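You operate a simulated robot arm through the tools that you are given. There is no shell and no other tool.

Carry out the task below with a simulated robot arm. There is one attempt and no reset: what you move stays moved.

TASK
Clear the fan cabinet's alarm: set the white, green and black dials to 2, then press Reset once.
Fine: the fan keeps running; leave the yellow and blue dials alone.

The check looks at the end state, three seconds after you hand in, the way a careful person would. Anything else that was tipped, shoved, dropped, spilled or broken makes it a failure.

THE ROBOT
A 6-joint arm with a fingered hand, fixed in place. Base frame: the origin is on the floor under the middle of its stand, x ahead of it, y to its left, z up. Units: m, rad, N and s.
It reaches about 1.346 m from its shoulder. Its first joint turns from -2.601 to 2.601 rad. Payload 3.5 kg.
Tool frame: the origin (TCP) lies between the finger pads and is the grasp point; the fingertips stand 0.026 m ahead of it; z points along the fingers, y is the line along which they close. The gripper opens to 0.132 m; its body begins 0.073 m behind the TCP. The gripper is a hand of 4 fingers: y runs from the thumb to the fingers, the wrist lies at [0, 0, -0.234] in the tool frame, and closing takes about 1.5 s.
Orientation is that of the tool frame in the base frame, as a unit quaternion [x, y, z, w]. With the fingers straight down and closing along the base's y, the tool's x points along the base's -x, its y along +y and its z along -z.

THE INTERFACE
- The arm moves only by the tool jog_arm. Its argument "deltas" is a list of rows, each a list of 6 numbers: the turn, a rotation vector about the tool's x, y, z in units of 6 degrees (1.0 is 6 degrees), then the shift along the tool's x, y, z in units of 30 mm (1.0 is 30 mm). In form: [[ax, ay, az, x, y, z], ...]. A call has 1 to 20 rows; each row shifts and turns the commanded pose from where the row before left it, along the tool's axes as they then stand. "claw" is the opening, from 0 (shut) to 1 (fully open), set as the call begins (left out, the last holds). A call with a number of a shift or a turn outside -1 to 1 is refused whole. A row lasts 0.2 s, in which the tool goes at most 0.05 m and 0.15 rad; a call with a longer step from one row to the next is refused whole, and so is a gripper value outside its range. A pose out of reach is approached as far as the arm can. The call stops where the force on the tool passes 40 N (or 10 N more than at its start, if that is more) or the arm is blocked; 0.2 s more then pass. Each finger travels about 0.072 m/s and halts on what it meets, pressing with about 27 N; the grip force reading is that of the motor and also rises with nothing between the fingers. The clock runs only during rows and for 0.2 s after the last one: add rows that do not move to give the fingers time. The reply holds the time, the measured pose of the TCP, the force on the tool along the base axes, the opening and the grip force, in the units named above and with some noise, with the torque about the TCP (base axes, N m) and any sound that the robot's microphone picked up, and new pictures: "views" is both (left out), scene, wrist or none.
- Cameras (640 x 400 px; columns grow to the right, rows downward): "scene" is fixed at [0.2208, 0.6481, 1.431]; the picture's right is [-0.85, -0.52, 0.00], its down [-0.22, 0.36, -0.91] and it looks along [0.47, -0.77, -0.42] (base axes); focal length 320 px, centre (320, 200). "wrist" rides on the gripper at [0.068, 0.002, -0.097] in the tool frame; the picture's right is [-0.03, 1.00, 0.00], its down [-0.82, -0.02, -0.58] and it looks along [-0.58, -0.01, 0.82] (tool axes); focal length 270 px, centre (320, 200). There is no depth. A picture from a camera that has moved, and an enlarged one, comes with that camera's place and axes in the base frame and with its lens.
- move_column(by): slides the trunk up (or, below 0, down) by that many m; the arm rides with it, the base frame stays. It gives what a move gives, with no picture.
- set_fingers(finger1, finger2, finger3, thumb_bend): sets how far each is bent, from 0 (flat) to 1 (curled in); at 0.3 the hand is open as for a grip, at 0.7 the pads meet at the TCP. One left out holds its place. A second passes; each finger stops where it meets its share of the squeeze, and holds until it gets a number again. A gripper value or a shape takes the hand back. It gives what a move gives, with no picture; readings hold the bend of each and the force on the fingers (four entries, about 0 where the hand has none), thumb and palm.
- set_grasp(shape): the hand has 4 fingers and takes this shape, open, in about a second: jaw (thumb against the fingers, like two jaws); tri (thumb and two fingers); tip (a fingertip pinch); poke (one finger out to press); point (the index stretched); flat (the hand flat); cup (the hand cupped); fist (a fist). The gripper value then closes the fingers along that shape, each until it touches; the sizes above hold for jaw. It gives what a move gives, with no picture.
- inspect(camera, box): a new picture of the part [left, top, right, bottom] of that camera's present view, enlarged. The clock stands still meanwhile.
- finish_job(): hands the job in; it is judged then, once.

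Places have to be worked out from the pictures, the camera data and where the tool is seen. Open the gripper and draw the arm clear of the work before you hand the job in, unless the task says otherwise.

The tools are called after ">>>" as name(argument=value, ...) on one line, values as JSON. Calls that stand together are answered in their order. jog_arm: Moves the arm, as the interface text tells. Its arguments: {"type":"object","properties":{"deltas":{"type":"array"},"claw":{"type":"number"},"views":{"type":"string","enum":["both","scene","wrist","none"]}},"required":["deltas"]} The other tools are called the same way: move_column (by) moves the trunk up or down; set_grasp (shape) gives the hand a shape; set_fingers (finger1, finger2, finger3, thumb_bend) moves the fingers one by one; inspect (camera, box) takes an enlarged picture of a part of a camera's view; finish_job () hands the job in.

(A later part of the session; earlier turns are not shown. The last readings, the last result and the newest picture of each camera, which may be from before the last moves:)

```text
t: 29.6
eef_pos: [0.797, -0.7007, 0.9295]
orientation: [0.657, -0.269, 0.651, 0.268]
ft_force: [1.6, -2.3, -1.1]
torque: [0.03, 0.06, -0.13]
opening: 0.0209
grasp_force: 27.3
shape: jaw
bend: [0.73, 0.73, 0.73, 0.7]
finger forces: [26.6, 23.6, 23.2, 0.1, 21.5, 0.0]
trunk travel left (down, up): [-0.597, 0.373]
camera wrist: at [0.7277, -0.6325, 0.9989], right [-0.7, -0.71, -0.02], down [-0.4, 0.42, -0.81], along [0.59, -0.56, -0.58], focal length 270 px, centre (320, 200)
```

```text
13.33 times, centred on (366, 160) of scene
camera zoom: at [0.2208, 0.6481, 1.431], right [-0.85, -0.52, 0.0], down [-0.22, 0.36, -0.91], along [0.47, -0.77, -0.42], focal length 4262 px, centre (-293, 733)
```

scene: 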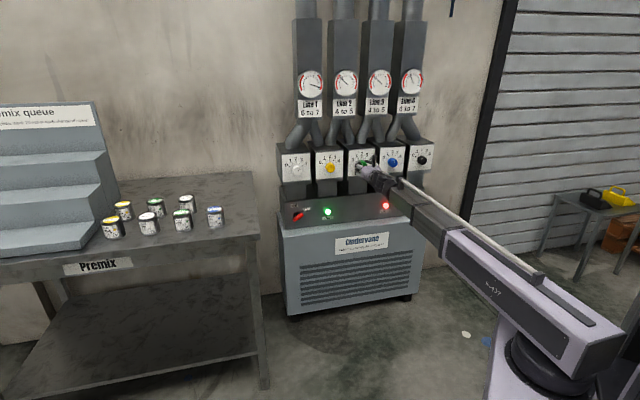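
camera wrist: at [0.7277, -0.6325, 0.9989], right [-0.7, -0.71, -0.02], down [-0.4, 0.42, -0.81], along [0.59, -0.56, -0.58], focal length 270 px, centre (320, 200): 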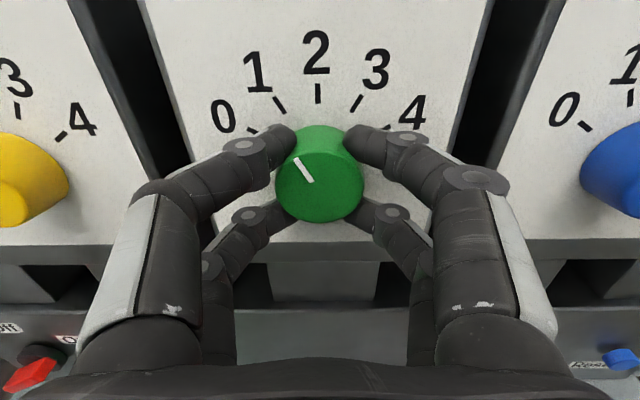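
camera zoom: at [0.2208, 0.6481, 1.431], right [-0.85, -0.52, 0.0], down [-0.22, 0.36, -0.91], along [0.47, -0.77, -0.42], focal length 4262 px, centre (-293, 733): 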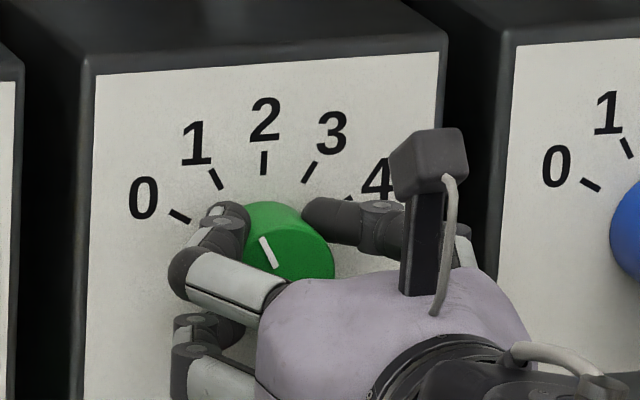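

A solid four-point grip on the green knob (≈23 N per digit). I turn +30° about tool z (clockwise as seen from the front) to take it from 1 to 2.

>>> jog_arm(deltas=[[0, 0, 0.7, 0, 0, 0], [0, 0, 0.7, 0, 0, 0], [0, 0, 0.7, 0, 0, 0], [0, 0, 0.7, 0, 0, 0], [0, 0, 0.7, 0, 0, 0], [0, 0, 0.7, 0, 0, 0], [0, 0, 0.8, 0, 0, 0], [0, 0, 0, 0, 0, 0]])

>>> inspect(camera="wrist", box=[220, 100, 420, 225])

>>> inspect(camera="scene", box=[342, 145, 390, 175])

```text
t: 31.4
eef_pos: [0.796, -0.7003, 0.9282]
orientation: [0.569, -0.427, 0.697, 0.087]
ft_force: [13.6, 11.3, 0.9]
torque: [-0.13, 0.0, 0.58]
opening: 0.0205
grasp_force: 27.1
shape: jaw
bend: [0.73, 0.73, 0.73, 0.7]
finger forces: [25.3, 23.9, 32.2, 0.1, 28.3, 0.0]
out of reach, approached as far as the arm can: row 7
trunk travel left (down, up): [-0.597, 0.373]
camera wrist: at [0.7024, -0.6586, 0.9884], right [-0.6, -0.61, -0.52], down [-0.13, 0.71, -0.69], along [0.79, -0.35, -0.5], focal length 270 px, centre (320, 200)
```

scene: 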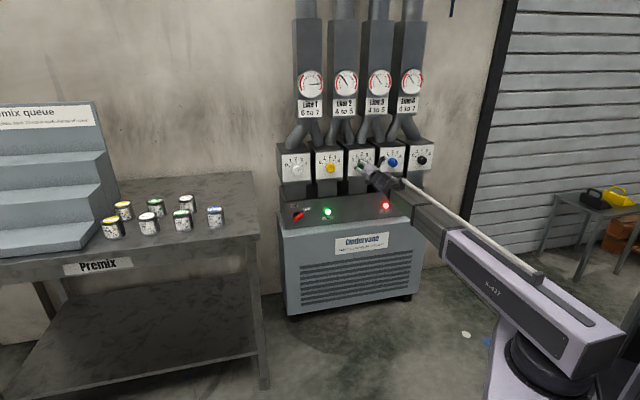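
wrist: 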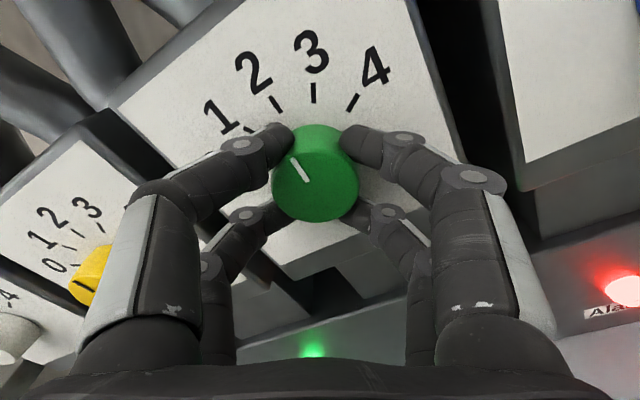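

```text
3.20 times, centred on (320, 162) of wrist
camera zoom: at [0.7024, -0.6586, 0.9884], right [-0.6, -0.61, -0.52], down [-0.13, 0.71, -0.69], along [0.79, -0.35, -0.5], focal length 865 px, centre (320, 320)
```

zoom: 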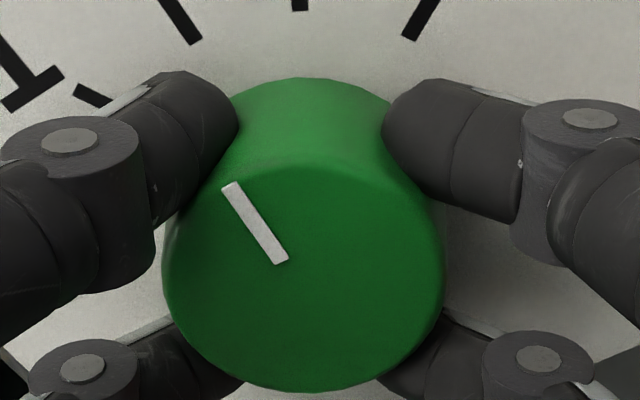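

```text
13.33 times, centred on (366, 160) of scene
camera zoom: at [0.2208, 0.6481, 1.431], right [-0.85, -0.52, 0.0], down [-0.22, 0.36, -0.91], along [0.47, -0.77, -0.42], focal length 4262 px, centre (-293, 733)
```

zoom: 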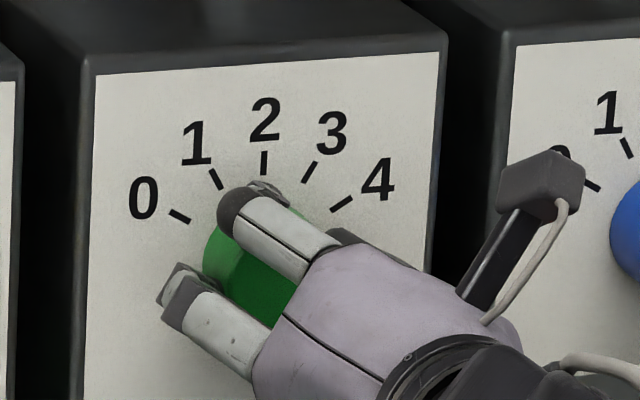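

The knob followed the hand by ~30°; the pointer now appears aligned with tick 2. I'll release, back off 60 mm and check.

>>> jog_arm(deltas=[[0, 0, 0, 0, 0, 0], [0, 0, 0, 0, 0, 0], [0, 0, 0, 0, 0, 0], [0, 0, 0, 0, 0, 0], [0, 0, 0, 0, 0, -0.5], [0, 0, 0, 0, 0, -1], [0, 0, 0, 0, 0, -1], [0, 0, 0, 0, 0, -1], [0, 0, 0, 0, 0, -1], [0, 0, 0, 0, 0, 0]], claw=0.6)

>>> inspect(camera="scene", box=[342, 150, 382, 175])

```text
t: 33.6
eef_pos: [0.6962, -0.6105, 0.9276]
orientation: [0.569, -0.428, 0.697, 0.088]
ft_force: [0.0, 0.4, 0.0]
torque: [-0.02, 0.01, -0.02]
opening: 0.079
grasp_force: 0.0
shape: jaw
bend: [0.71, 0.71, 0.71, 0.7]
finger forces: [0.0, 0.0, 0.1, 0.0, 0.1, 0.0]
out of reach, approached as far as the arm can: row 7
trunk travel left (down, up): [-0.597, 0.373]
camera wrist: at [0.6018, -0.5689, 0.9885], right [-0.6, -0.61, -0.52], down [-0.13, 0.71, -0.69], along [0.79, -0.35, -0.51], focal length 270 px, centre (320, 200)
```

scene: 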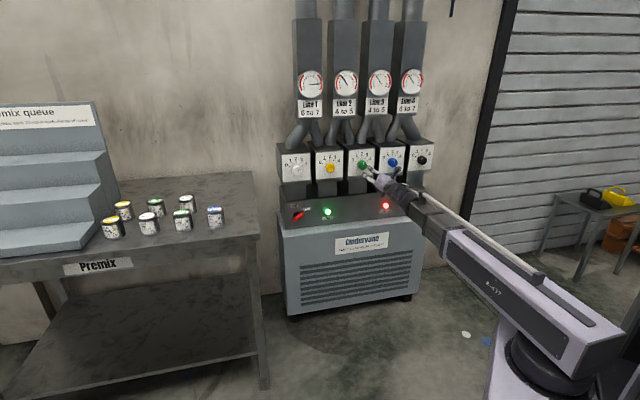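
wrist: 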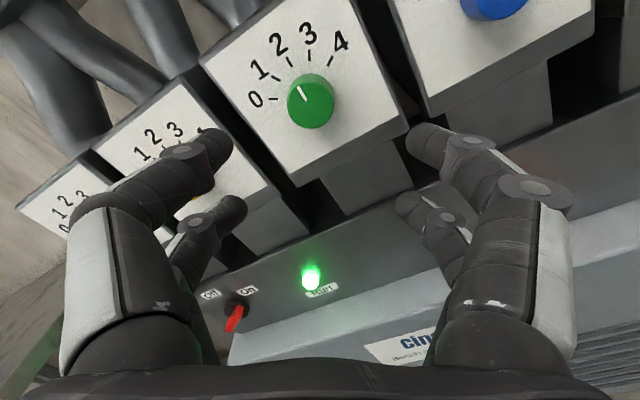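

```text
16.00 times, centred on (362, 162) of scene
camera zoom: at [0.2208, 0.6481, 1.431], right [-0.85, -0.52, 0.0], down [-0.22, 0.36, -0.91], along [0.47, -0.77, -0.42], focal length 5115 px, centre (-352, 800)
```

zoom: 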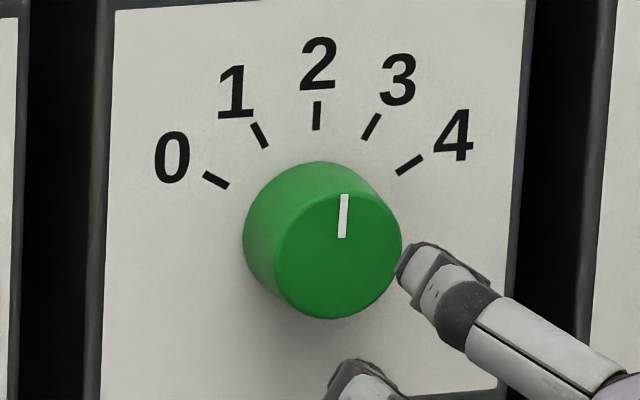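

Green's pointer now matches tick 2 exactly (both lean +4° in the picture). Next I un-rotate the hand to -0° with a 1° yaw trim, then slide along the row to the black dial (0.32 m), keeping ~0.15 m standoff.

>>> jog_arm(deltas=[[0, 0, -1, 0, 0, 0], [0, 0, -1, 0, 0, 0], [0, 0, -1, 0, 0, 0], [0, 0, -1, 0, 0, 0], [0, 0, -1, 0, 0, 0], [-0.17, 0.11, 0, 0.09, 0, 0], [0, 0, 0, 0, 0.97, 0], [0, 0, 0, 0, 0.97, 0], [0, 0, 0, 0, 0.97, 0], [0, 0, 0, 0, 0.97, 0], [0, 0, 0, 0, 0.97, 0], [0, 0, 0, 0, 0.97, 0], [0, 0, 0, 0, 0.97, 0], [0, 0, 0, 0, 0.97, 0], [0, 0, 0, 0, 0.97, 0], [0, 0, 0, 0, 0.97, 0], [0, 0, 0, 0, 0.97, 0], [0, 0, 0, 0, 0, 0]])

>>> inspect(camera="wrist", box=[220, 70, 420, 195])

```text
t: 37.4
eef_pos: [0.4785, -0.8296, 0.9413]
orientation: [0.638, -0.264, 0.662, 0.289]
ft_force: [-0.3, -0.6, 1.0]
torque: [-0.02, -0.02, -0.01]
opening: 0.0791
grasp_force: 0.1
shape: jaw
bend: [0.71, 0.71, 0.71, 0.7]
finger forces: [0.0, 0.0, 0.0, 0.1, 0.0, 0.0]
out of reach, approached as far as the arm can: row 12, 14, 16, 17
trunk travel left (down, up): [-0.597, 0.373]
camera wrist: at [0.4088, -0.758, 1.0065], right [-0.72, -0.69, -0.01], down [-0.37, 0.39, -0.84], along [0.59, -0.6, -0.54], focal length 270 px, centre (320, 200)
```

scene: 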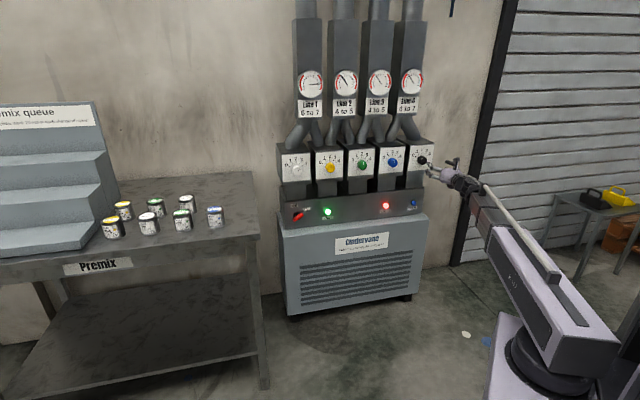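
wrist: 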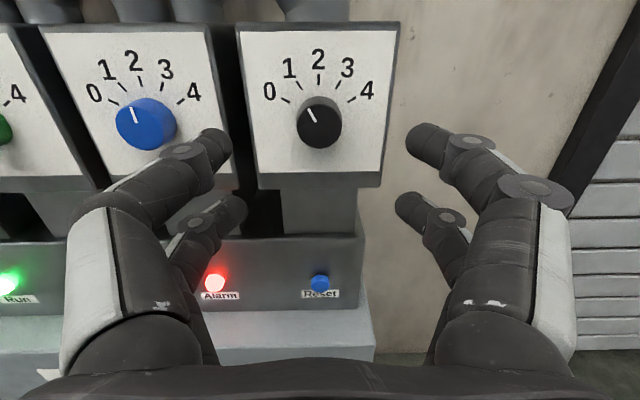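

```text
3.20 times, centred on (320, 132) of wrist
camera zoom: at [0.4088, -0.758, 1.0065], right [-0.72, -0.69, -0.01], down [-0.37, 0.39, -0.84], along [0.59, -0.6, -0.54], focal length 865 px, centre (320, 416)
```

zoom: 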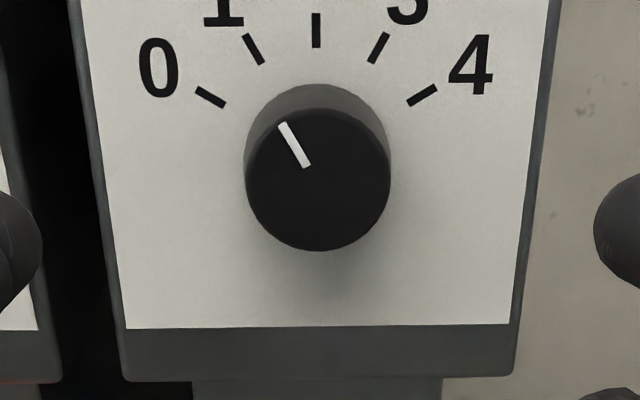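

Black's axis is at l≈0.2505, z≈0.929; the hand drifted to a 2.7° pitch and ~1° roll/yaw errors during the slide. I'll trim those, shift 2 mm, and pre-rotate the hand -15° so the 30° turn is centred.

>>> jog_arm(deltas=[[0.18, -0.445, 0.185, -0.363, 0, 0], [0, 0, 0, 0, 0.07, 0], [0, 0, -0.9, 0, 0, 0], [0, 0, -0.8, 0, 0, 0], [0, 0, -0.8, 0, 0, 0], [0, 0, 0, 0, 0, 0]])

>>> inspect(camera="wrist", box=[220, 50, 420, 175])

```text
t: 38.8
eef_pos: [0.4746, -0.831, 0.9416]
orientation: [0.668, -0.178, 0.619, 0.373]
ft_force: [-0.3, 0.6, 0.3]
torque: [-0.03, -0.01, -0.04]
opening: 0.0789
grasp_force: 0.1
shape: jaw
bend: [0.71, 0.71, 0.71, 0.7]
finger forces: [0.0, 0.0, 0.0, 0.0, 0.0, 0.1]
out of reach, approached as far as the arm can: row 1
trunk travel left (down, up): [-0.597, 0.373]
camera wrist: at [0.419, -0.7467, 1.004], right [-0.7, -0.66, 0.25], down [-0.53, 0.25, -0.81], along [0.48, -0.71, -0.52], focal length 270 px, centre (320, 200)
```

scene: 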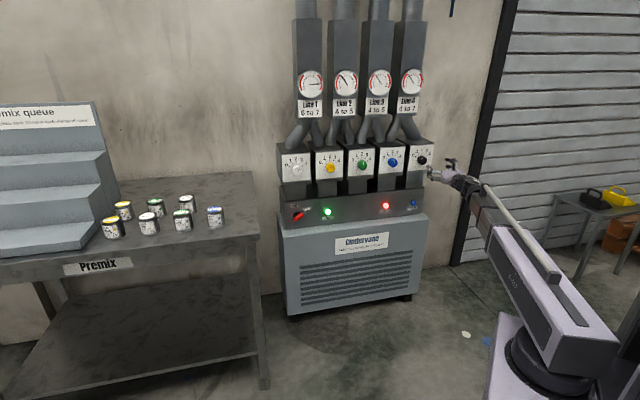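
wrist: 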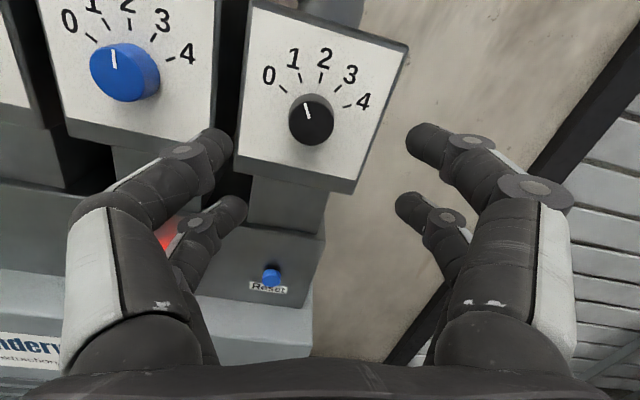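

```text
3.20 times, centred on (320, 112) of wrist
camera zoom: at [0.419, -0.7467, 1.004], right [-0.7, -0.66, 0.25], down [-0.53, 0.25, -0.81], along [0.48, -0.71, -0.52], focal length 865 px, centre (320, 480)
```

zoom: 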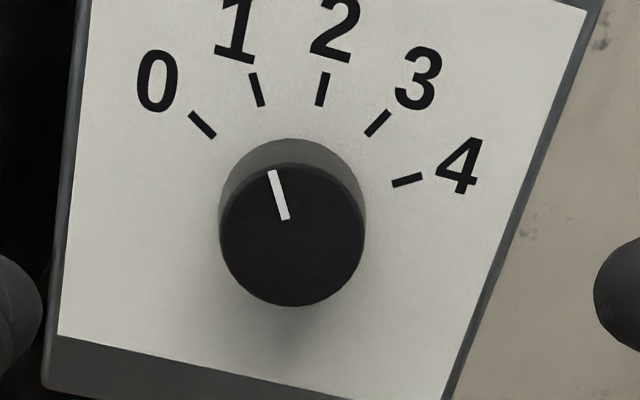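

The pitch trim was refused in row 1 (likely a roll limit of the last joint on that side), but the -15° roll worked. Now away from that limit, I'll retry the pitch trim about the wrist, expressed in the rolled tool axes.

>>> jog_arm(deltas=[[0.117, -0.403, 0, -0.331, -0.096, 0], [0, 0, 0, 0, 0, 0]], views="none")

```text
t: 39.4
eef_pos: [0.4776, -0.8305, 0.9313]
orientation: [0.683, -0.183, 0.605, 0.365]
ft_force: [0.1, -0.4, -0.2]
torque: [0.04, 0.01, 0.03]
opening: 0.0788
grasp_force: 0.1
shape: jaw
bend: [0.71, 0.71, 0.71, 0.7]
finger forces: [0.0, 0.0, 0.1, 0.0, 0.0, 0.1]
trunk travel left (down, up): [-0.597, 0.373]
```

That worked: pitch is now 0 and z=0.931, confirming the last joint's limit lies near roll 0 here. I'll trim yaw by 1.1° and roll a further -22° so the +30° turn stays clear of the limit, then check alignment.

>>> jog_arm(deltas=[[0.173, 0.05, 0, 0, 0, 0], [0, 0, -0.9, 0, 0, 0], [0, 0, -0.9, 0, 0, 0], [0, 0, -0.9, 0, 0, 0], [0, 0, -0.9, 0, 0, 0], [0, 0, 0, 0, 0, 0]])

>>> inspect(camera="wrist", box=[220, 40, 420, 165])

```text
t: 40.8
eef_pos: [0.4762, -0.8306, 0.9316]
orientation: [0.706, -0.045, 0.53, 0.468]
ft_force: [-0.9, 0.0, 0.2]
torque: [0.01, -0.05, 0.03]
opening: 0.0786
grasp_force: 0.0
shape: jaw
bend: [0.71, 0.71, 0.71, 0.7]
finger forces: [0.0, 0.0, 0.0, 0.0, 0.1, 0.0]
trunk travel left (down, up): [-0.597, 0.373]
camera wrist: at [0.4362, -0.7339, 0.987], right [-0.57, -0.57, 0.59], down [-0.75, 0.07, -0.66], along [0.34, -0.82, -0.47], focal length 270 px, centre (320, 200)
```

scene: 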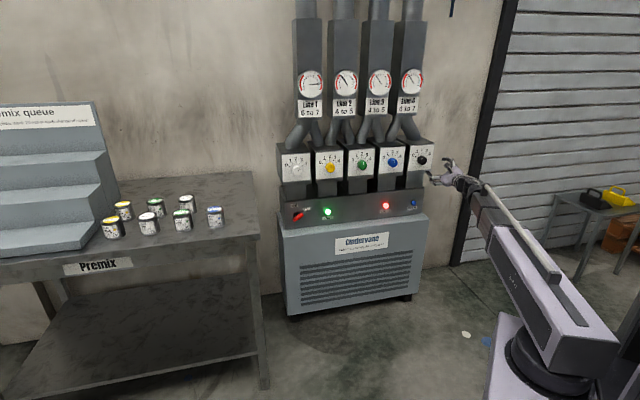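
wrist: 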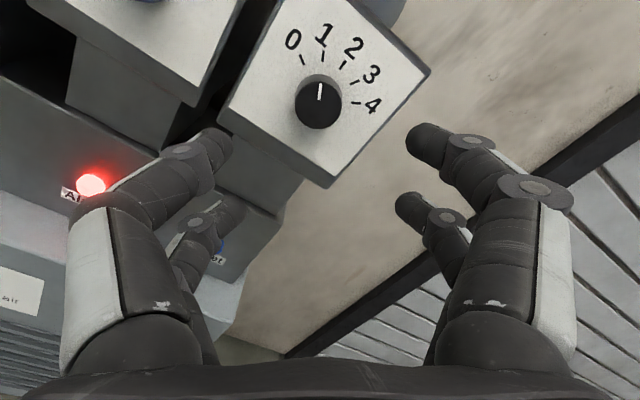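

```text
3.20 times, centred on (320, 102) of wrist
camera zoom: at [0.4362, -0.7339, 0.987], right [-0.57, -0.57, 0.59], down [-0.75, 0.07, -0.66], along [0.34, -0.82, -0.47], focal length 865 px, centre (320, 512)
```

zoom: 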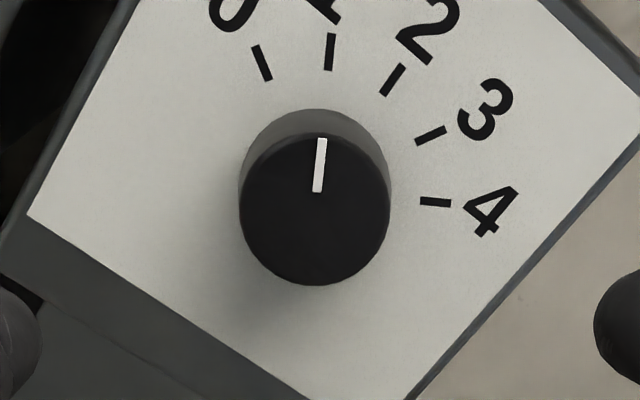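

Hand is square to the panel (z≈(0.706,-0.709,0)); the black knob is ~2 mm below the tool axis. I'll lower the column 2 mm and advance most of the way.

>>> move_column(by=-0.002)

>>> jog_arm(deltas=[[0, 0, 0, 0, 0, 0.9], [0, 0, 0, 0, 0, 0.9], [0, 0, 0, 0, 0, 0.9], [0, 0, 0, 0, 0, 0.8], [0, 0, 0, 0, 0, 0]])

>>> inspect(camera="wrist", box=[220, 90, 420, 215])

```text
t: 41.3
eef_pos: [0.4759, -0.8317, 0.9286]
orientation: [0.706, -0.045, 0.531, 0.467]
ft_force: [0.5, -0.5, -0.1]
torque: [0.01, 0.01, 0.04]
opening: 0.0787
grasp_force: 0.0
shape: jaw
bend: [0.71, 0.71, 0.71, 0.7]
finger forces: [0.1, 0.0, 0.1, 0.0, 0.0, 0.1]
trunk travel left (down, up): [-0.595, 0.375]
```

```text
t: 42.5
eef_pos: [0.5498, -0.9049, 0.9292]
orientation: [0.706, -0.045, 0.531, 0.467]
ft_force: [0.0, 0.1, 0.3]
torque: [0.02, -0.05, -0.02]
opening: 0.0787
grasp_force: 0.2
shape: jaw
bend: [0.71, 0.71, 0.71, 0.7]
finger forces: [0.0, 0.1, 0.1, 0.0, 0.1, 0.0]
trunk travel left (down, up): [-0.595, 0.375]
camera wrist: at [0.5106, -0.8078, 0.9852], right [-0.57, -0.57, 0.59], down [-0.75, 0.07, -0.66], along [0.34, -0.82, -0.46], focal length 270 px, centre (320, 200)
```

scene: 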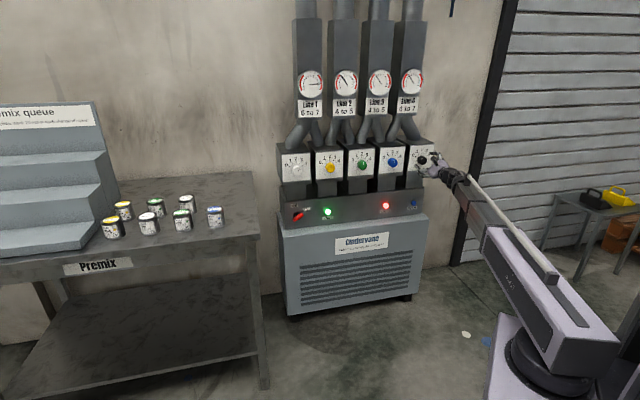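
wrist: 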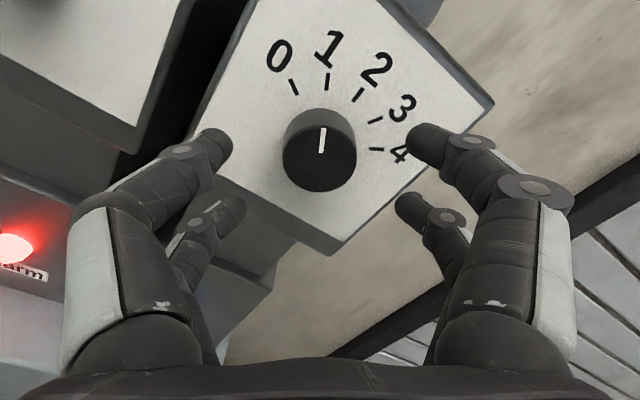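

```text
3.20 times, centred on (320, 152) of wrist
camera zoom: at [0.5106, -0.8078, 0.9852], right [-0.57, -0.57, 0.59], down [-0.75, 0.07, -0.66], along [0.34, -0.82, -0.46], focal length 865 px, centre (320, 352)
```

zoom: 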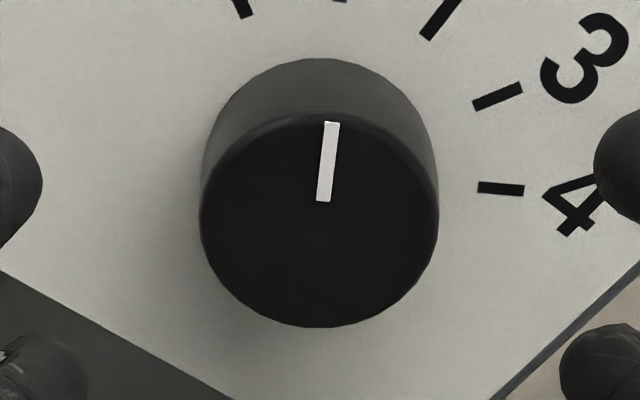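

Well centred (knob at 319,220 in the zoom, same as green). Advance the last 30 mm and close.

>>> jog_arm(deltas=[[0, 0, 0, 0, 0, 0.3], [0, 0, 0, 0, 0, 0.3], [0, 0, 0, 0, 0, 0.2], [0, 0, 0, 0, 0, 0.2], [0, 0, 0, 0, 0, 0]], views="none")

>>> jog_arm(deltas=[[0, 0, 0, 0, 0, 0], [0, 0, 0, 0, 0, 0], [0, 0, 0, 0, 0, 0], [0, 0, 0, 0, 0, 0], [0, 0, 0, 0, 0, 0], [0, 0, 0, 0, 0, 0]], claw=0.0)

>>> inspect(camera="wrist", box=[220, 100, 420, 225])

```text
t: 43.7
eef_pos: [0.5723, -0.9272, 0.9293]
orientation: [0.706, -0.045, 0.531, 0.467]
ft_force: [-0.4, 0.3, -0.1]
torque: [-0.01, -0.02, 0.0]
opening: 0.0788
grasp_force: 0.1
shape: jaw
bend: [0.71, 0.71, 0.71, 0.7]
finger forces: [0.0, 0.0, 0.0, 0.0, 0.0, 0.0]
trunk travel left (down, up): [-0.595, 0.375]
```

```text
t: 45.1
eef_pos: [0.5727, -0.9264, 0.9288]
orientation: [0.706, -0.045, 0.531, 0.466]
ft_force: [0.6, -3.5, 0.1]
torque: [-0.02, -0.01, -0.06]
opening: 0.0208
grasp_force: 26.9
shape: jaw
bend: [0.73, 0.73, 0.73, 0.7]
finger forces: [26.1, 23.7, 22.8, 0.1, 21.5, 0.0]
trunk travel left (down, up): [-0.595, 0.375]
camera wrist: at [0.5322, -0.8294, 0.9848], right [-0.57, -0.57, 0.59], down [-0.75, 0.07, -0.66], along [0.34, -0.82, -0.47], focal length 270 px, centre (320, 200)
```

scene: 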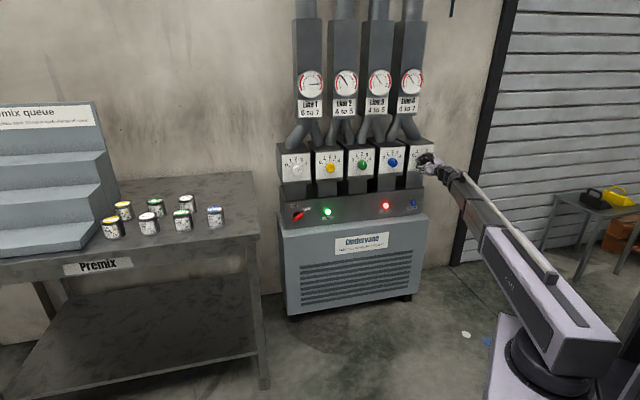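
wrist: 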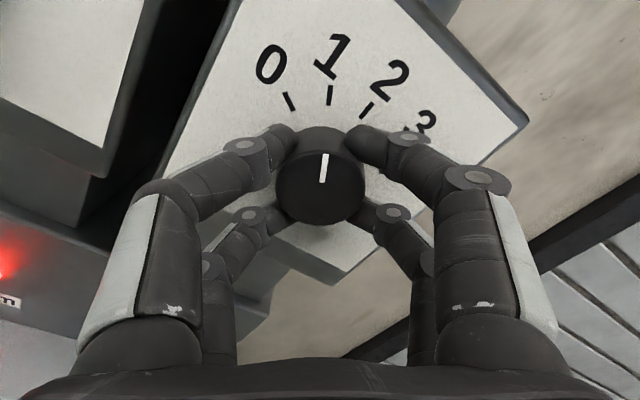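

```text
3.20 times, centred on (320, 162) of wrist
camera zoom: at [0.5322, -0.8294, 0.9848], right [-0.57, -0.57, 0.59], down [-0.75, 0.07, -0.66], along [0.34, -0.82, -0.47], focal length 865 px, centre (320, 320)
```

zoom: 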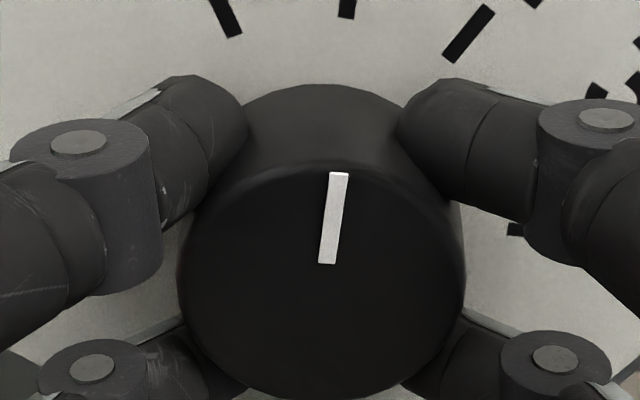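

Gripped with all four digits (~23 N each). Now rotate +30° clockwise to go from 1 to 2.

>>> jog_arm(deltas=[[0, 0, 0.7, 0, 0, 0], [0, 0, 0.7, 0, 0, 0], [0, 0, 0.7, 0, 0, 0], [0, 0, 0.7, 0, 0, 0], [0, 0, 0.7, 0, 0, 0], [0, 0, 0.7, 0, 0, 0], [0, 0, 0.8, 0, 0, 0], [0, 0, 0, 0, 0, 0]])

>>> inspect(camera="wrist", box=[220, 70, 420, 195])

>>> inspect(camera="scene", box=[402, 145, 442, 170])

```text
t: 46.9
eef_pos: [0.5731, -0.9263, 0.9291]
orientation: [0.67, -0.226, 0.634, 0.313]
ft_force: [4.9, -2.8, 1.5]
torque: [0.0, 0.01, 0.02]
opening: 0.0208
grasp_force: 28.0
shape: jaw
bend: [0.73, 0.73, 0.73, 0.7]
finger forces: [26.4, 22.8, 23.5, 0.0, 22.2, 0.0]
trunk travel left (down, up): [-0.595, 0.375]
camera wrist: at [0.509, -0.8526, 0.9976], right [-0.7, -0.7, 0.11], down [-0.47, 0.35, -0.81], along [0.53, -0.62, -0.58], focal length 270 px, centre (320, 200)
```

scene: 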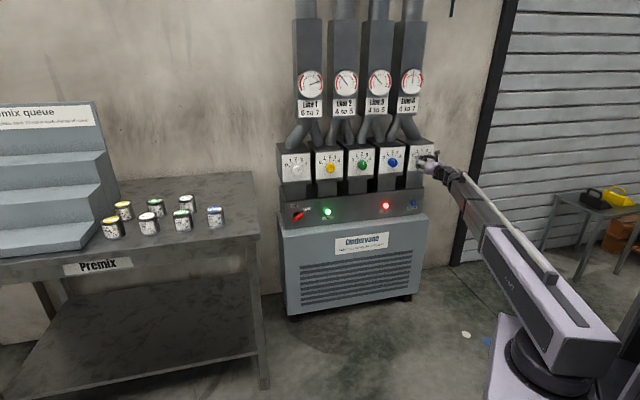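
wrist: 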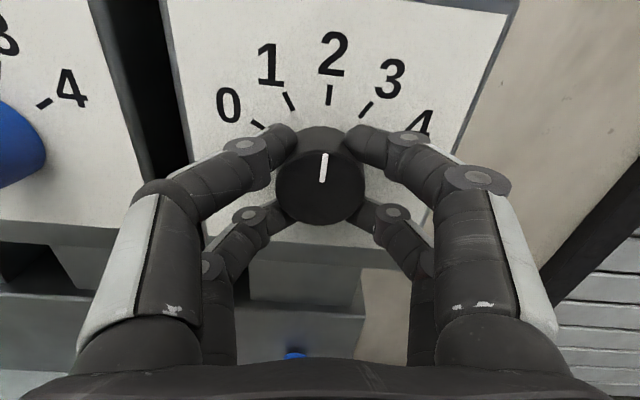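

```text
3.20 times, centred on (320, 132) of wrist
camera zoom: at [0.509, -0.8526, 0.9976], right [-0.7, -0.7, 0.11], down [-0.47, 0.35, -0.81], along [0.53, -0.62, -0.58], focal length 865 px, centre (320, 416)
```

zoom: 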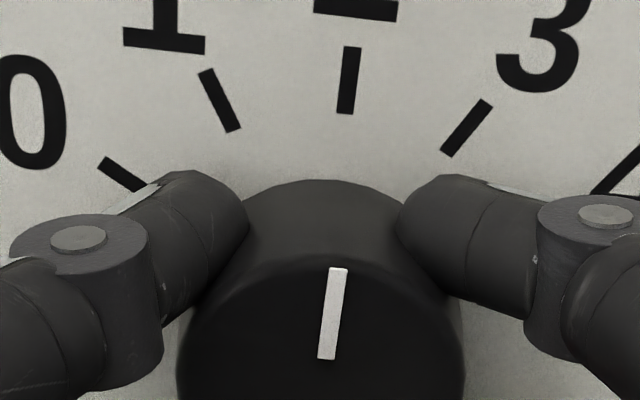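

```text
16.00 times, centred on (422, 158) of scene
camera zoom: at [0.2208, 0.6481, 1.431], right [-0.85, -0.52, 0.0], down [-0.22, 0.36, -0.91], along [0.47, -0.77, -0.42], focal length 5115 px, centre (-1312, 880)
```

zoom: 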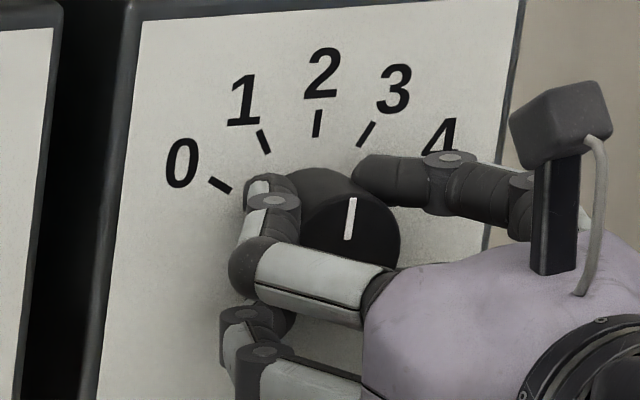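

The pointer and tick 2 are parallel in both cameras (≈6.8°). Release and back off to verify.

>>> jog_arm(deltas=[[0, 0, 0, 0, 0, 0], [0, 0, 0, 0, 0, 0], [0, 0, 0, 0, 0, 0], [0, 0, 0, 0, 0, 0], [0, 0, 0, 0, 0, -0.5], [0, 0, 0, 0, 0, -1], [0, 0, 0, 0, 0, -1], [0, 0, 0, 0, 0, -1], [0, 0, 0, 0, 0, -1], [0, 0, 0, 0, 0, 0]], claw=0.6)

>>> inspect(camera="scene", box=[402, 145, 442, 170])

>>> inspect(camera="wrist", box=[220, 40, 420, 165])

>>> inspect(camera="scene", box=[270, 130, 440, 236])

```text
t: 49.1
eef_pos: [0.4769, -0.8313, 0.93]
orientation: [0.669, -0.225, 0.635, 0.314]
ft_force: [0.4, 0.7, 0.0]
torque: [0.01, 0.01, 0.01]
opening: 0.0789
grasp_force: 0.0
shape: jaw
bend: [0.71, 0.71, 0.71, 0.7]
finger forces: [0.0, 0.0, 0.0, 0.0, 0.0, 0.0]
trunk travel left (down, up): [-0.595, 0.375]
camera wrist: at [0.413, -0.7566, 0.9985], right [-0.7, -0.7, 0.11], down [-0.47, 0.34, -0.81], along [0.53, -0.62, -0.57], focal length 270 px, centre (320, 200)
```

scene: 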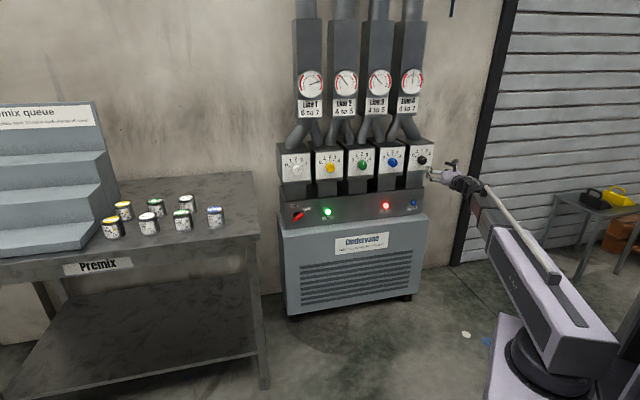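
wrist: 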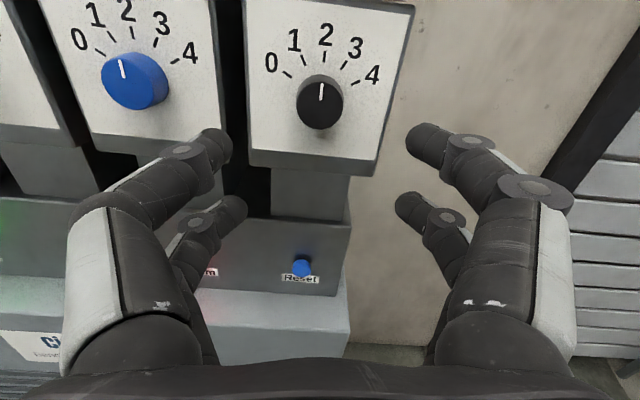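

```text
16.00 times, centred on (422, 158) of scene
camera zoom: at [0.2208, 0.6481, 1.431], right [-0.85, -0.52, 0.0], down [-0.22, 0.36, -0.91], along [0.47, -0.77, -0.42], focal length 5115 px, centre (-1312, 880)
```

zoom: 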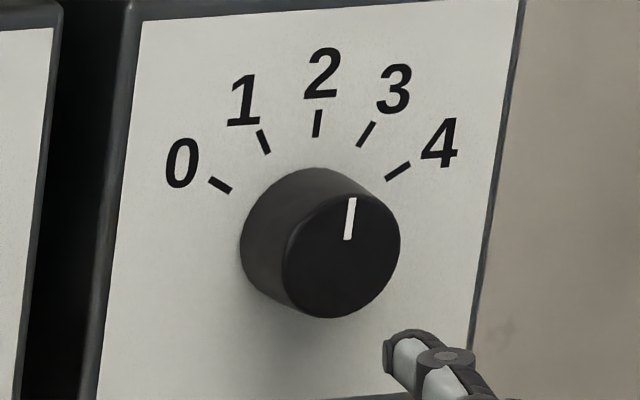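

```text
3.20 times, centred on (320, 102) of wrist
camera zoom: at [0.413, -0.7566, 0.9985], right [-0.7, -0.7, 0.11], down [-0.47, 0.34, -0.81], along [0.53, -0.62, -0.57], focal length 865 px, centre (320, 512)
```

zoom: 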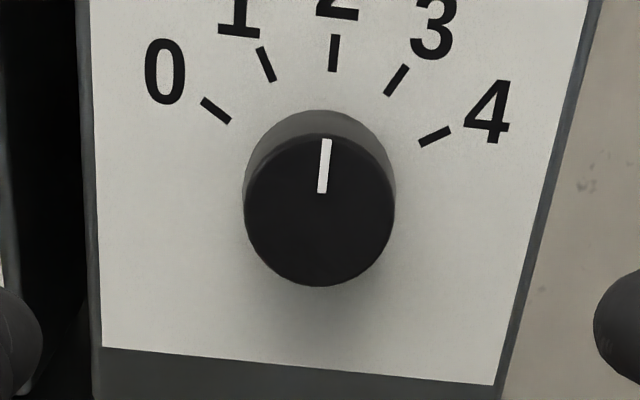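

```text
3.76 times, centred on (355, 183) of scene
camera zoom: at [0.2208, 0.6481, 1.431], right [-0.85, -0.52, 0.0], down [-0.22, 0.36, -0.91], along [0.47, -0.77, -0.42], focal length 1204 px, centre (188, 264)
```

zoom: 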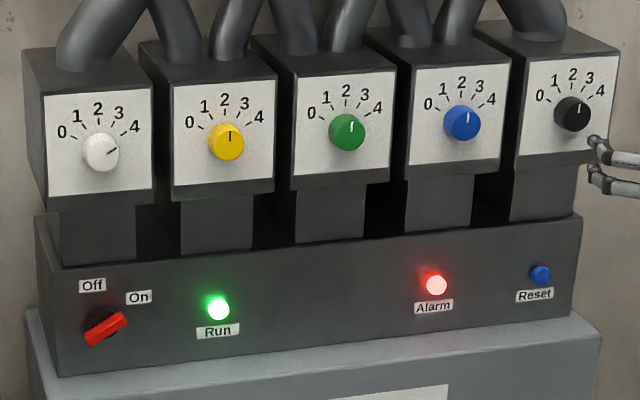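

Black reads 2 (pointer 7°, tick 6.3° in the scene view), and yellow/blue are unchanged. Now slide along the row toward white (Δl≈-0.64 m) in two legs, keeping the shift horizontal in the slightly rolled tool axes.

>>> jog_arm(deltas=[[0, 0, 0, 0.131, -0.965, 0], [0, 0, 0, 0.131, -0.965, 0], [0, 0, 0, 0.131, -0.965, 0], [0, 0, 0, 0.131, -0.965, 0], [0, 0, 0, 0.131, -0.965, 0], [0, 0, 0, 0.131, -0.965, 0], [0, 0, 0, 0.131, -0.965, 0], [0, 0, 0, 0.131, -0.965, 0], [0, 0, 0, 0.131, -0.965, 0], [0, 0, 0, 0.131, -0.965, 0], [0, 0, 0, 0.131, -0.965, 0], [0, 0, 0, 0, 0, 0]])

```text
t: 51.7
eef_pos: [0.7022, -0.6031, 0.9287]
orientation: [0.67, -0.226, 0.633, 0.314]
ft_force: [1.0, -0.8, 0.4]
torque: [-0.02, 0.01, 0.0]
opening: 0.0785
grasp_force: 0.2
shape: jaw
bend: [0.71, 0.71, 0.71, 0.7]
finger forces: [0.0, 0.0, 0.0, 0.0, 0.0, 0.0]
trunk travel left (down, up): [-0.595, 0.375]
camera wrist: at [0.6402, -0.5296, 0.9979], right [-0.7, -0.7, 0.11], down [-0.47, 0.35, -0.81], along [0.53, -0.62, -0.57], focal length 270 px, centre (320, 200)
```

scene: 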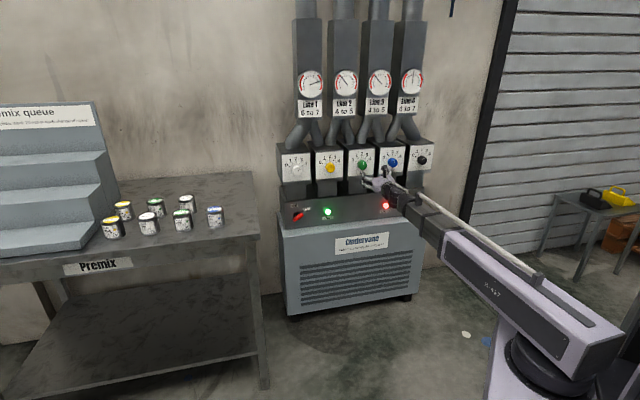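
wrist: 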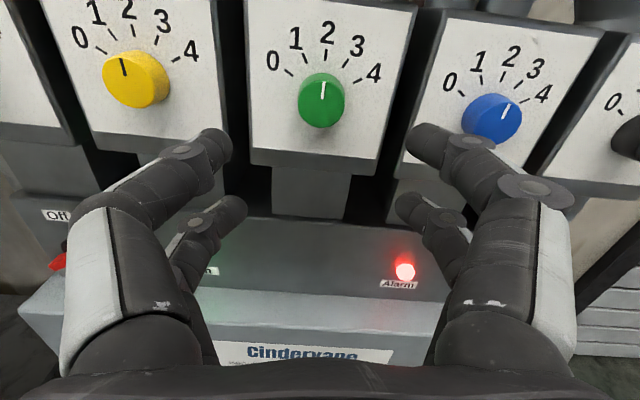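

The slide went cleanly (in front of green now, orientation held). Second leg, another 0.32 m to white.

>>> jog_arm(deltas=[[0, 0, 0, 0.131, -0.965, 0], [0, 0, 0, 0.131, -0.965, 0], [0, 0, 0, 0.131, -0.965, 0], [0, 0, 0, 0.131, -0.965, 0], [0, 0, 0, 0.131, -0.965, 0], [0, 0, 0, 0.131, -0.965, 0], [0, 0, 0, 0.131, -0.965, 0], [0, 0, 0, 0.131, -0.965, 0], [0, 0, 0, 0.131, -0.965, 0], [0, 0, 0, 0.131, -0.965, 0], [0, 0, 0, 0.131, -0.965, 0], [0, 0, 0, 0, 0, 0]])

>>> inspect(camera="wrist", box=[220, 40, 420, 165])

```text
t: 54.3
eef_pos: [0.9302, -0.3785, 0.93]
orientation: [0.67, -0.226, 0.633, 0.314]
ft_force: [-0.2, 0.0, -0.8]
torque: [-0.01, -0.05, -0.01]
opening: 0.0792
grasp_force: 0.1
shape: jaw
bend: [0.71, 0.71, 0.71, 0.7]
finger forces: [0.1, 0.0, 0.0, 0.0, 0.0, 0.0]
trunk travel left (down, up): [-0.595, 0.375]
camera wrist: at [0.8673, -0.3042, 0.9978], right [-0.7, -0.7, 0.11], down [-0.47, 0.35, -0.81], along [0.53, -0.62, -0.57], focal length 270 px, centre (320, 200)
```

scene: 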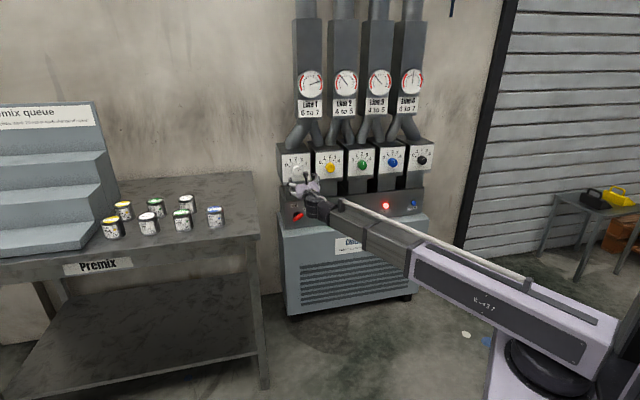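
wrist: 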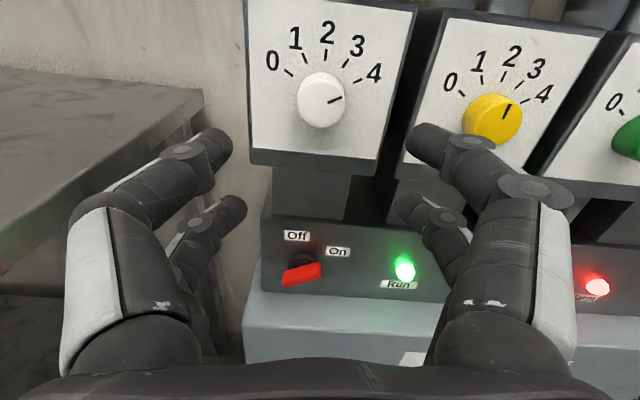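

```text
3.20 times, centred on (320, 102) of wrist
camera zoom: at [0.8673, -0.3042, 0.9978], right [-0.7, -0.7, 0.11], down [-0.47, 0.35, -0.81], along [0.53, -0.62, -0.57], focal length 865 px, centre (320, 512)
```

zoom: 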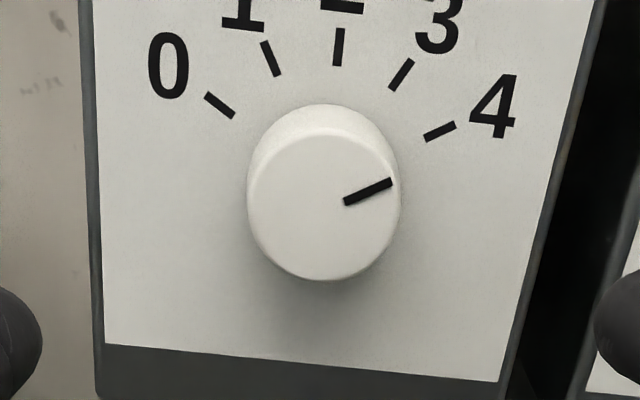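

White's pointer is parallel to tick 4 (67°), so it needs -60°. The tool axis is within ~1 mm of the knob axis; I'll advance to just short of the knob.

>>> jog_arm(deltas=[[0, 0, 0, 0, 0.04, 0.9], [0, 0, 0, 0, 0, 0.9], [0, 0, 0, 0, 0, 0.85], [0, 0, 0, 0, 0, 0.8], [0, 0, 0, 0, 0, 0]])

>>> inspect(camera="wrist", box=[220, 90, 420, 215])

```text
t: 55.5
eef_pos: [1.0019, -0.453, 0.9298]
orientation: [0.67, -0.226, 0.634, 0.313]
ft_force: [0.4, -0.7, -1.2]
torque: [-0.03, 0.01, 0.0]
opening: 0.0789
grasp_force: 0.1
shape: jaw
bend: [0.71, 0.71, 0.71, 0.7]
finger forces: [0.0, 0.0, 0.0, 0.1, 0.1, 0.0]
trunk travel left (down, up): [-0.595, 0.375]
camera wrist: at [0.9388, -0.3786, 0.9977], right [-0.7, -0.7, 0.11], down [-0.47, 0.35, -0.81], along [0.53, -0.62, -0.57], focal length 270 px, centre (320, 200)
```

scene: 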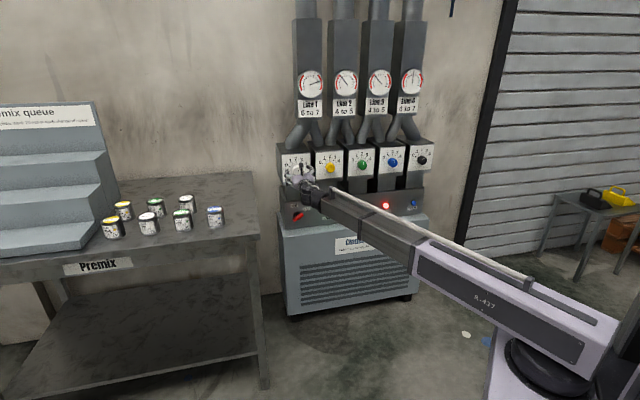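
wrist: 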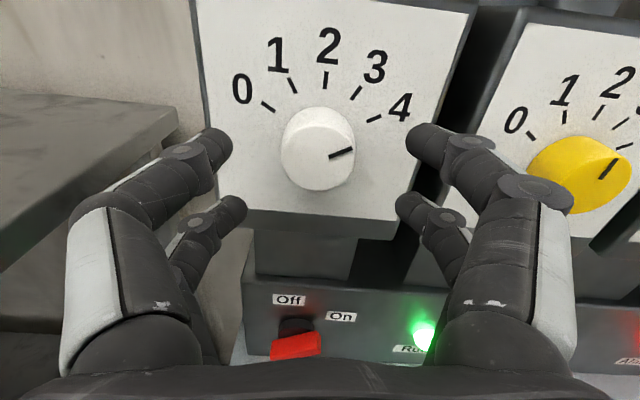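

```text
3.20 times, centred on (320, 152) of wrist
camera zoom: at [0.9388, -0.3786, 0.9977], right [-0.7, -0.7, 0.11], down [-0.47, 0.35, -0.81], along [0.53, -0.62, -0.57], focal length 865 px, centre (320, 352)
```

zoom: 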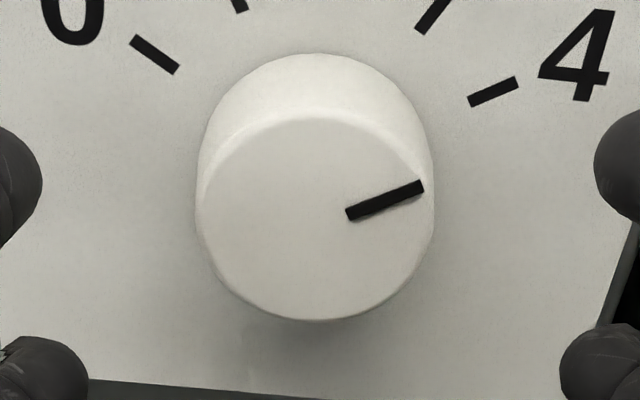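

Centred within 1 mm. Final 30 mm advance, then close on the white knob.

>>> jog_arm(deltas=[[0, 0, 0, 0, -0.03, 0.3], [0, 0, 0, 0, 0, 0.3], [0, 0, 0, 0, 0, 0.2], [0, 0, 0, 0, 0, 0.2], [0, 0, 0, 0, 0, 0]], views="none")

>>> jog_arm(deltas=[[0, 0, 0, 0, 0, 0], [0, 0, 0, 0, 0, 0], [0, 0, 0, 0, 0, 0], [0, 0, 0, 0, 0, 0], [0, 0, 0, 0, 0, 0], [0, 0, 0, 0, 0, 0]], claw=0.0)

>>> inspect(camera="wrist", box=[220, 100, 420, 225])

```text
t: 56.7
eef_pos: [1.0251, -0.4732, 0.9289]
orientation: [0.67, -0.227, 0.633, 0.314]
ft_force: [-0.8, 0.0, 0.5]
torque: [-0.05, -0.01, -0.02]
opening: 0.0789
grasp_force: 0.1
shape: jaw
bend: [0.71, 0.71, 0.71, 0.7]
finger forces: [0.1, 0.0, 0.0, 0.0, 0.0, 0.1]
trunk travel left (down, up): [-0.595, 0.375]
```

```text
t: 58.1
eef_pos: [1.025, -0.4716, 0.9301]
orientation: [0.67, -0.226, 0.633, 0.314]
ft_force: [1.4, -3.2, 1.1]
torque: [-0.13, 0.15, -0.06]
opening: 0.0205
grasp_force: 27.0
shape: jaw
bend: [0.73, 0.73, 0.73, 0.7]
finger forces: [26.2, 24.1, 22.5, 0.0, 21.9, 0.0]
trunk travel left (down, up): [-0.595, 0.375]
camera wrist: at [0.9613, -0.3984, 0.9977], right [-0.7, -0.7, 0.11], down [-0.47, 0.35, -0.81], along [0.53, -0.62, -0.57], focal length 270 px, centre (320, 200)
```

scene: 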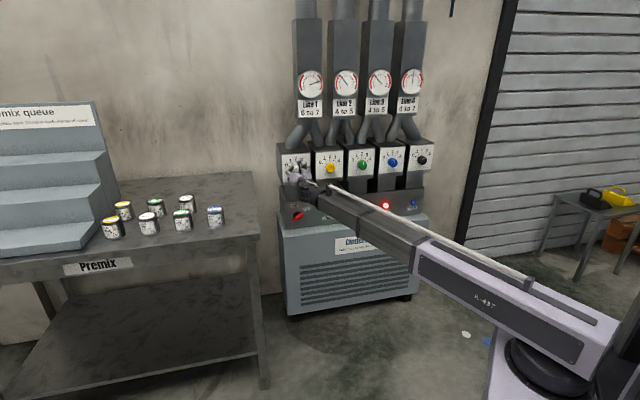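
wrist: 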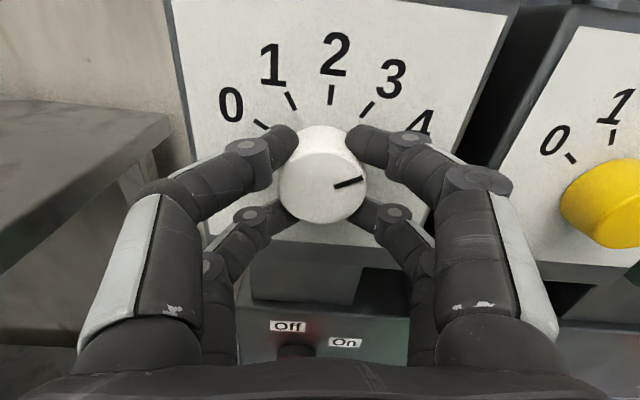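

```text
3.20 times, centred on (320, 162) of wrist
camera zoom: at [0.9613, -0.3984, 0.9977], right [-0.7, -0.7, 0.11], down [-0.47, 0.35, -0.81], along [0.53, -0.62, -0.57], focal length 865 px, centre (320, 320)
```

zoom: 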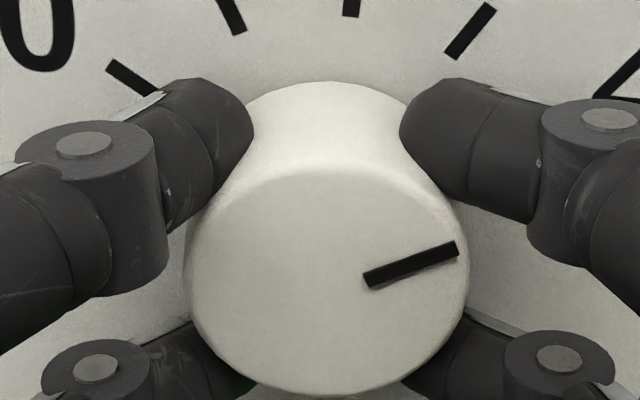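

Good grip on white. Rotate the first -30° (counter-clockwise) and check the forces.

>>> jog_arm(deltas=[[0, 0, -0.7, 0, 0, 0], [0, 0, -0.7, 0, 0, 0], [0, 0, -0.7, 0, 0, 0], [0, 0, -0.7, 0, 0, 0], [0, 0, -0.7, 0, 0, 0], [0, 0, -0.7, 0, 0, 0], [0, 0, -0.8, 0, 0, 0], [0, 0, 0, 0, 0, 0]], views="wrist")

```text
t: 59.9
eef_pos: [1.0242, -0.4722, 0.9293]
orientation: [0.706, -0.045, 0.53, 0.467]
ft_force: [-6.1, -2.4, -8.6]
torque: [0.14, 0.24, -0.22]
opening: 0.0202
grasp_force: 27.1
shape: jaw
bend: [0.73, 0.73, 0.73, 0.7]
finger forces: [25.7, 27.7, 27.8, 0.0, 24.1, 0.0]
trunk travel left (down, up): [-0.595, 0.375]
camera wrist: at [0.9842, -0.3757, 0.9844], right [-0.57, -0.57, 0.59], down [-0.75, 0.07, -0.66], along [0.33, -0.82, -0.47], focal length 270 px, centre (320, 200)
```

wrist: 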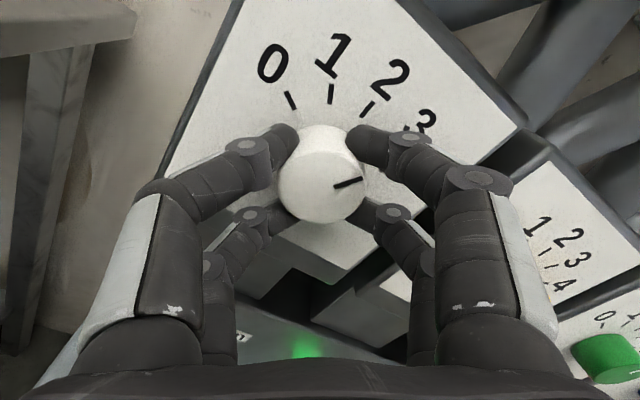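

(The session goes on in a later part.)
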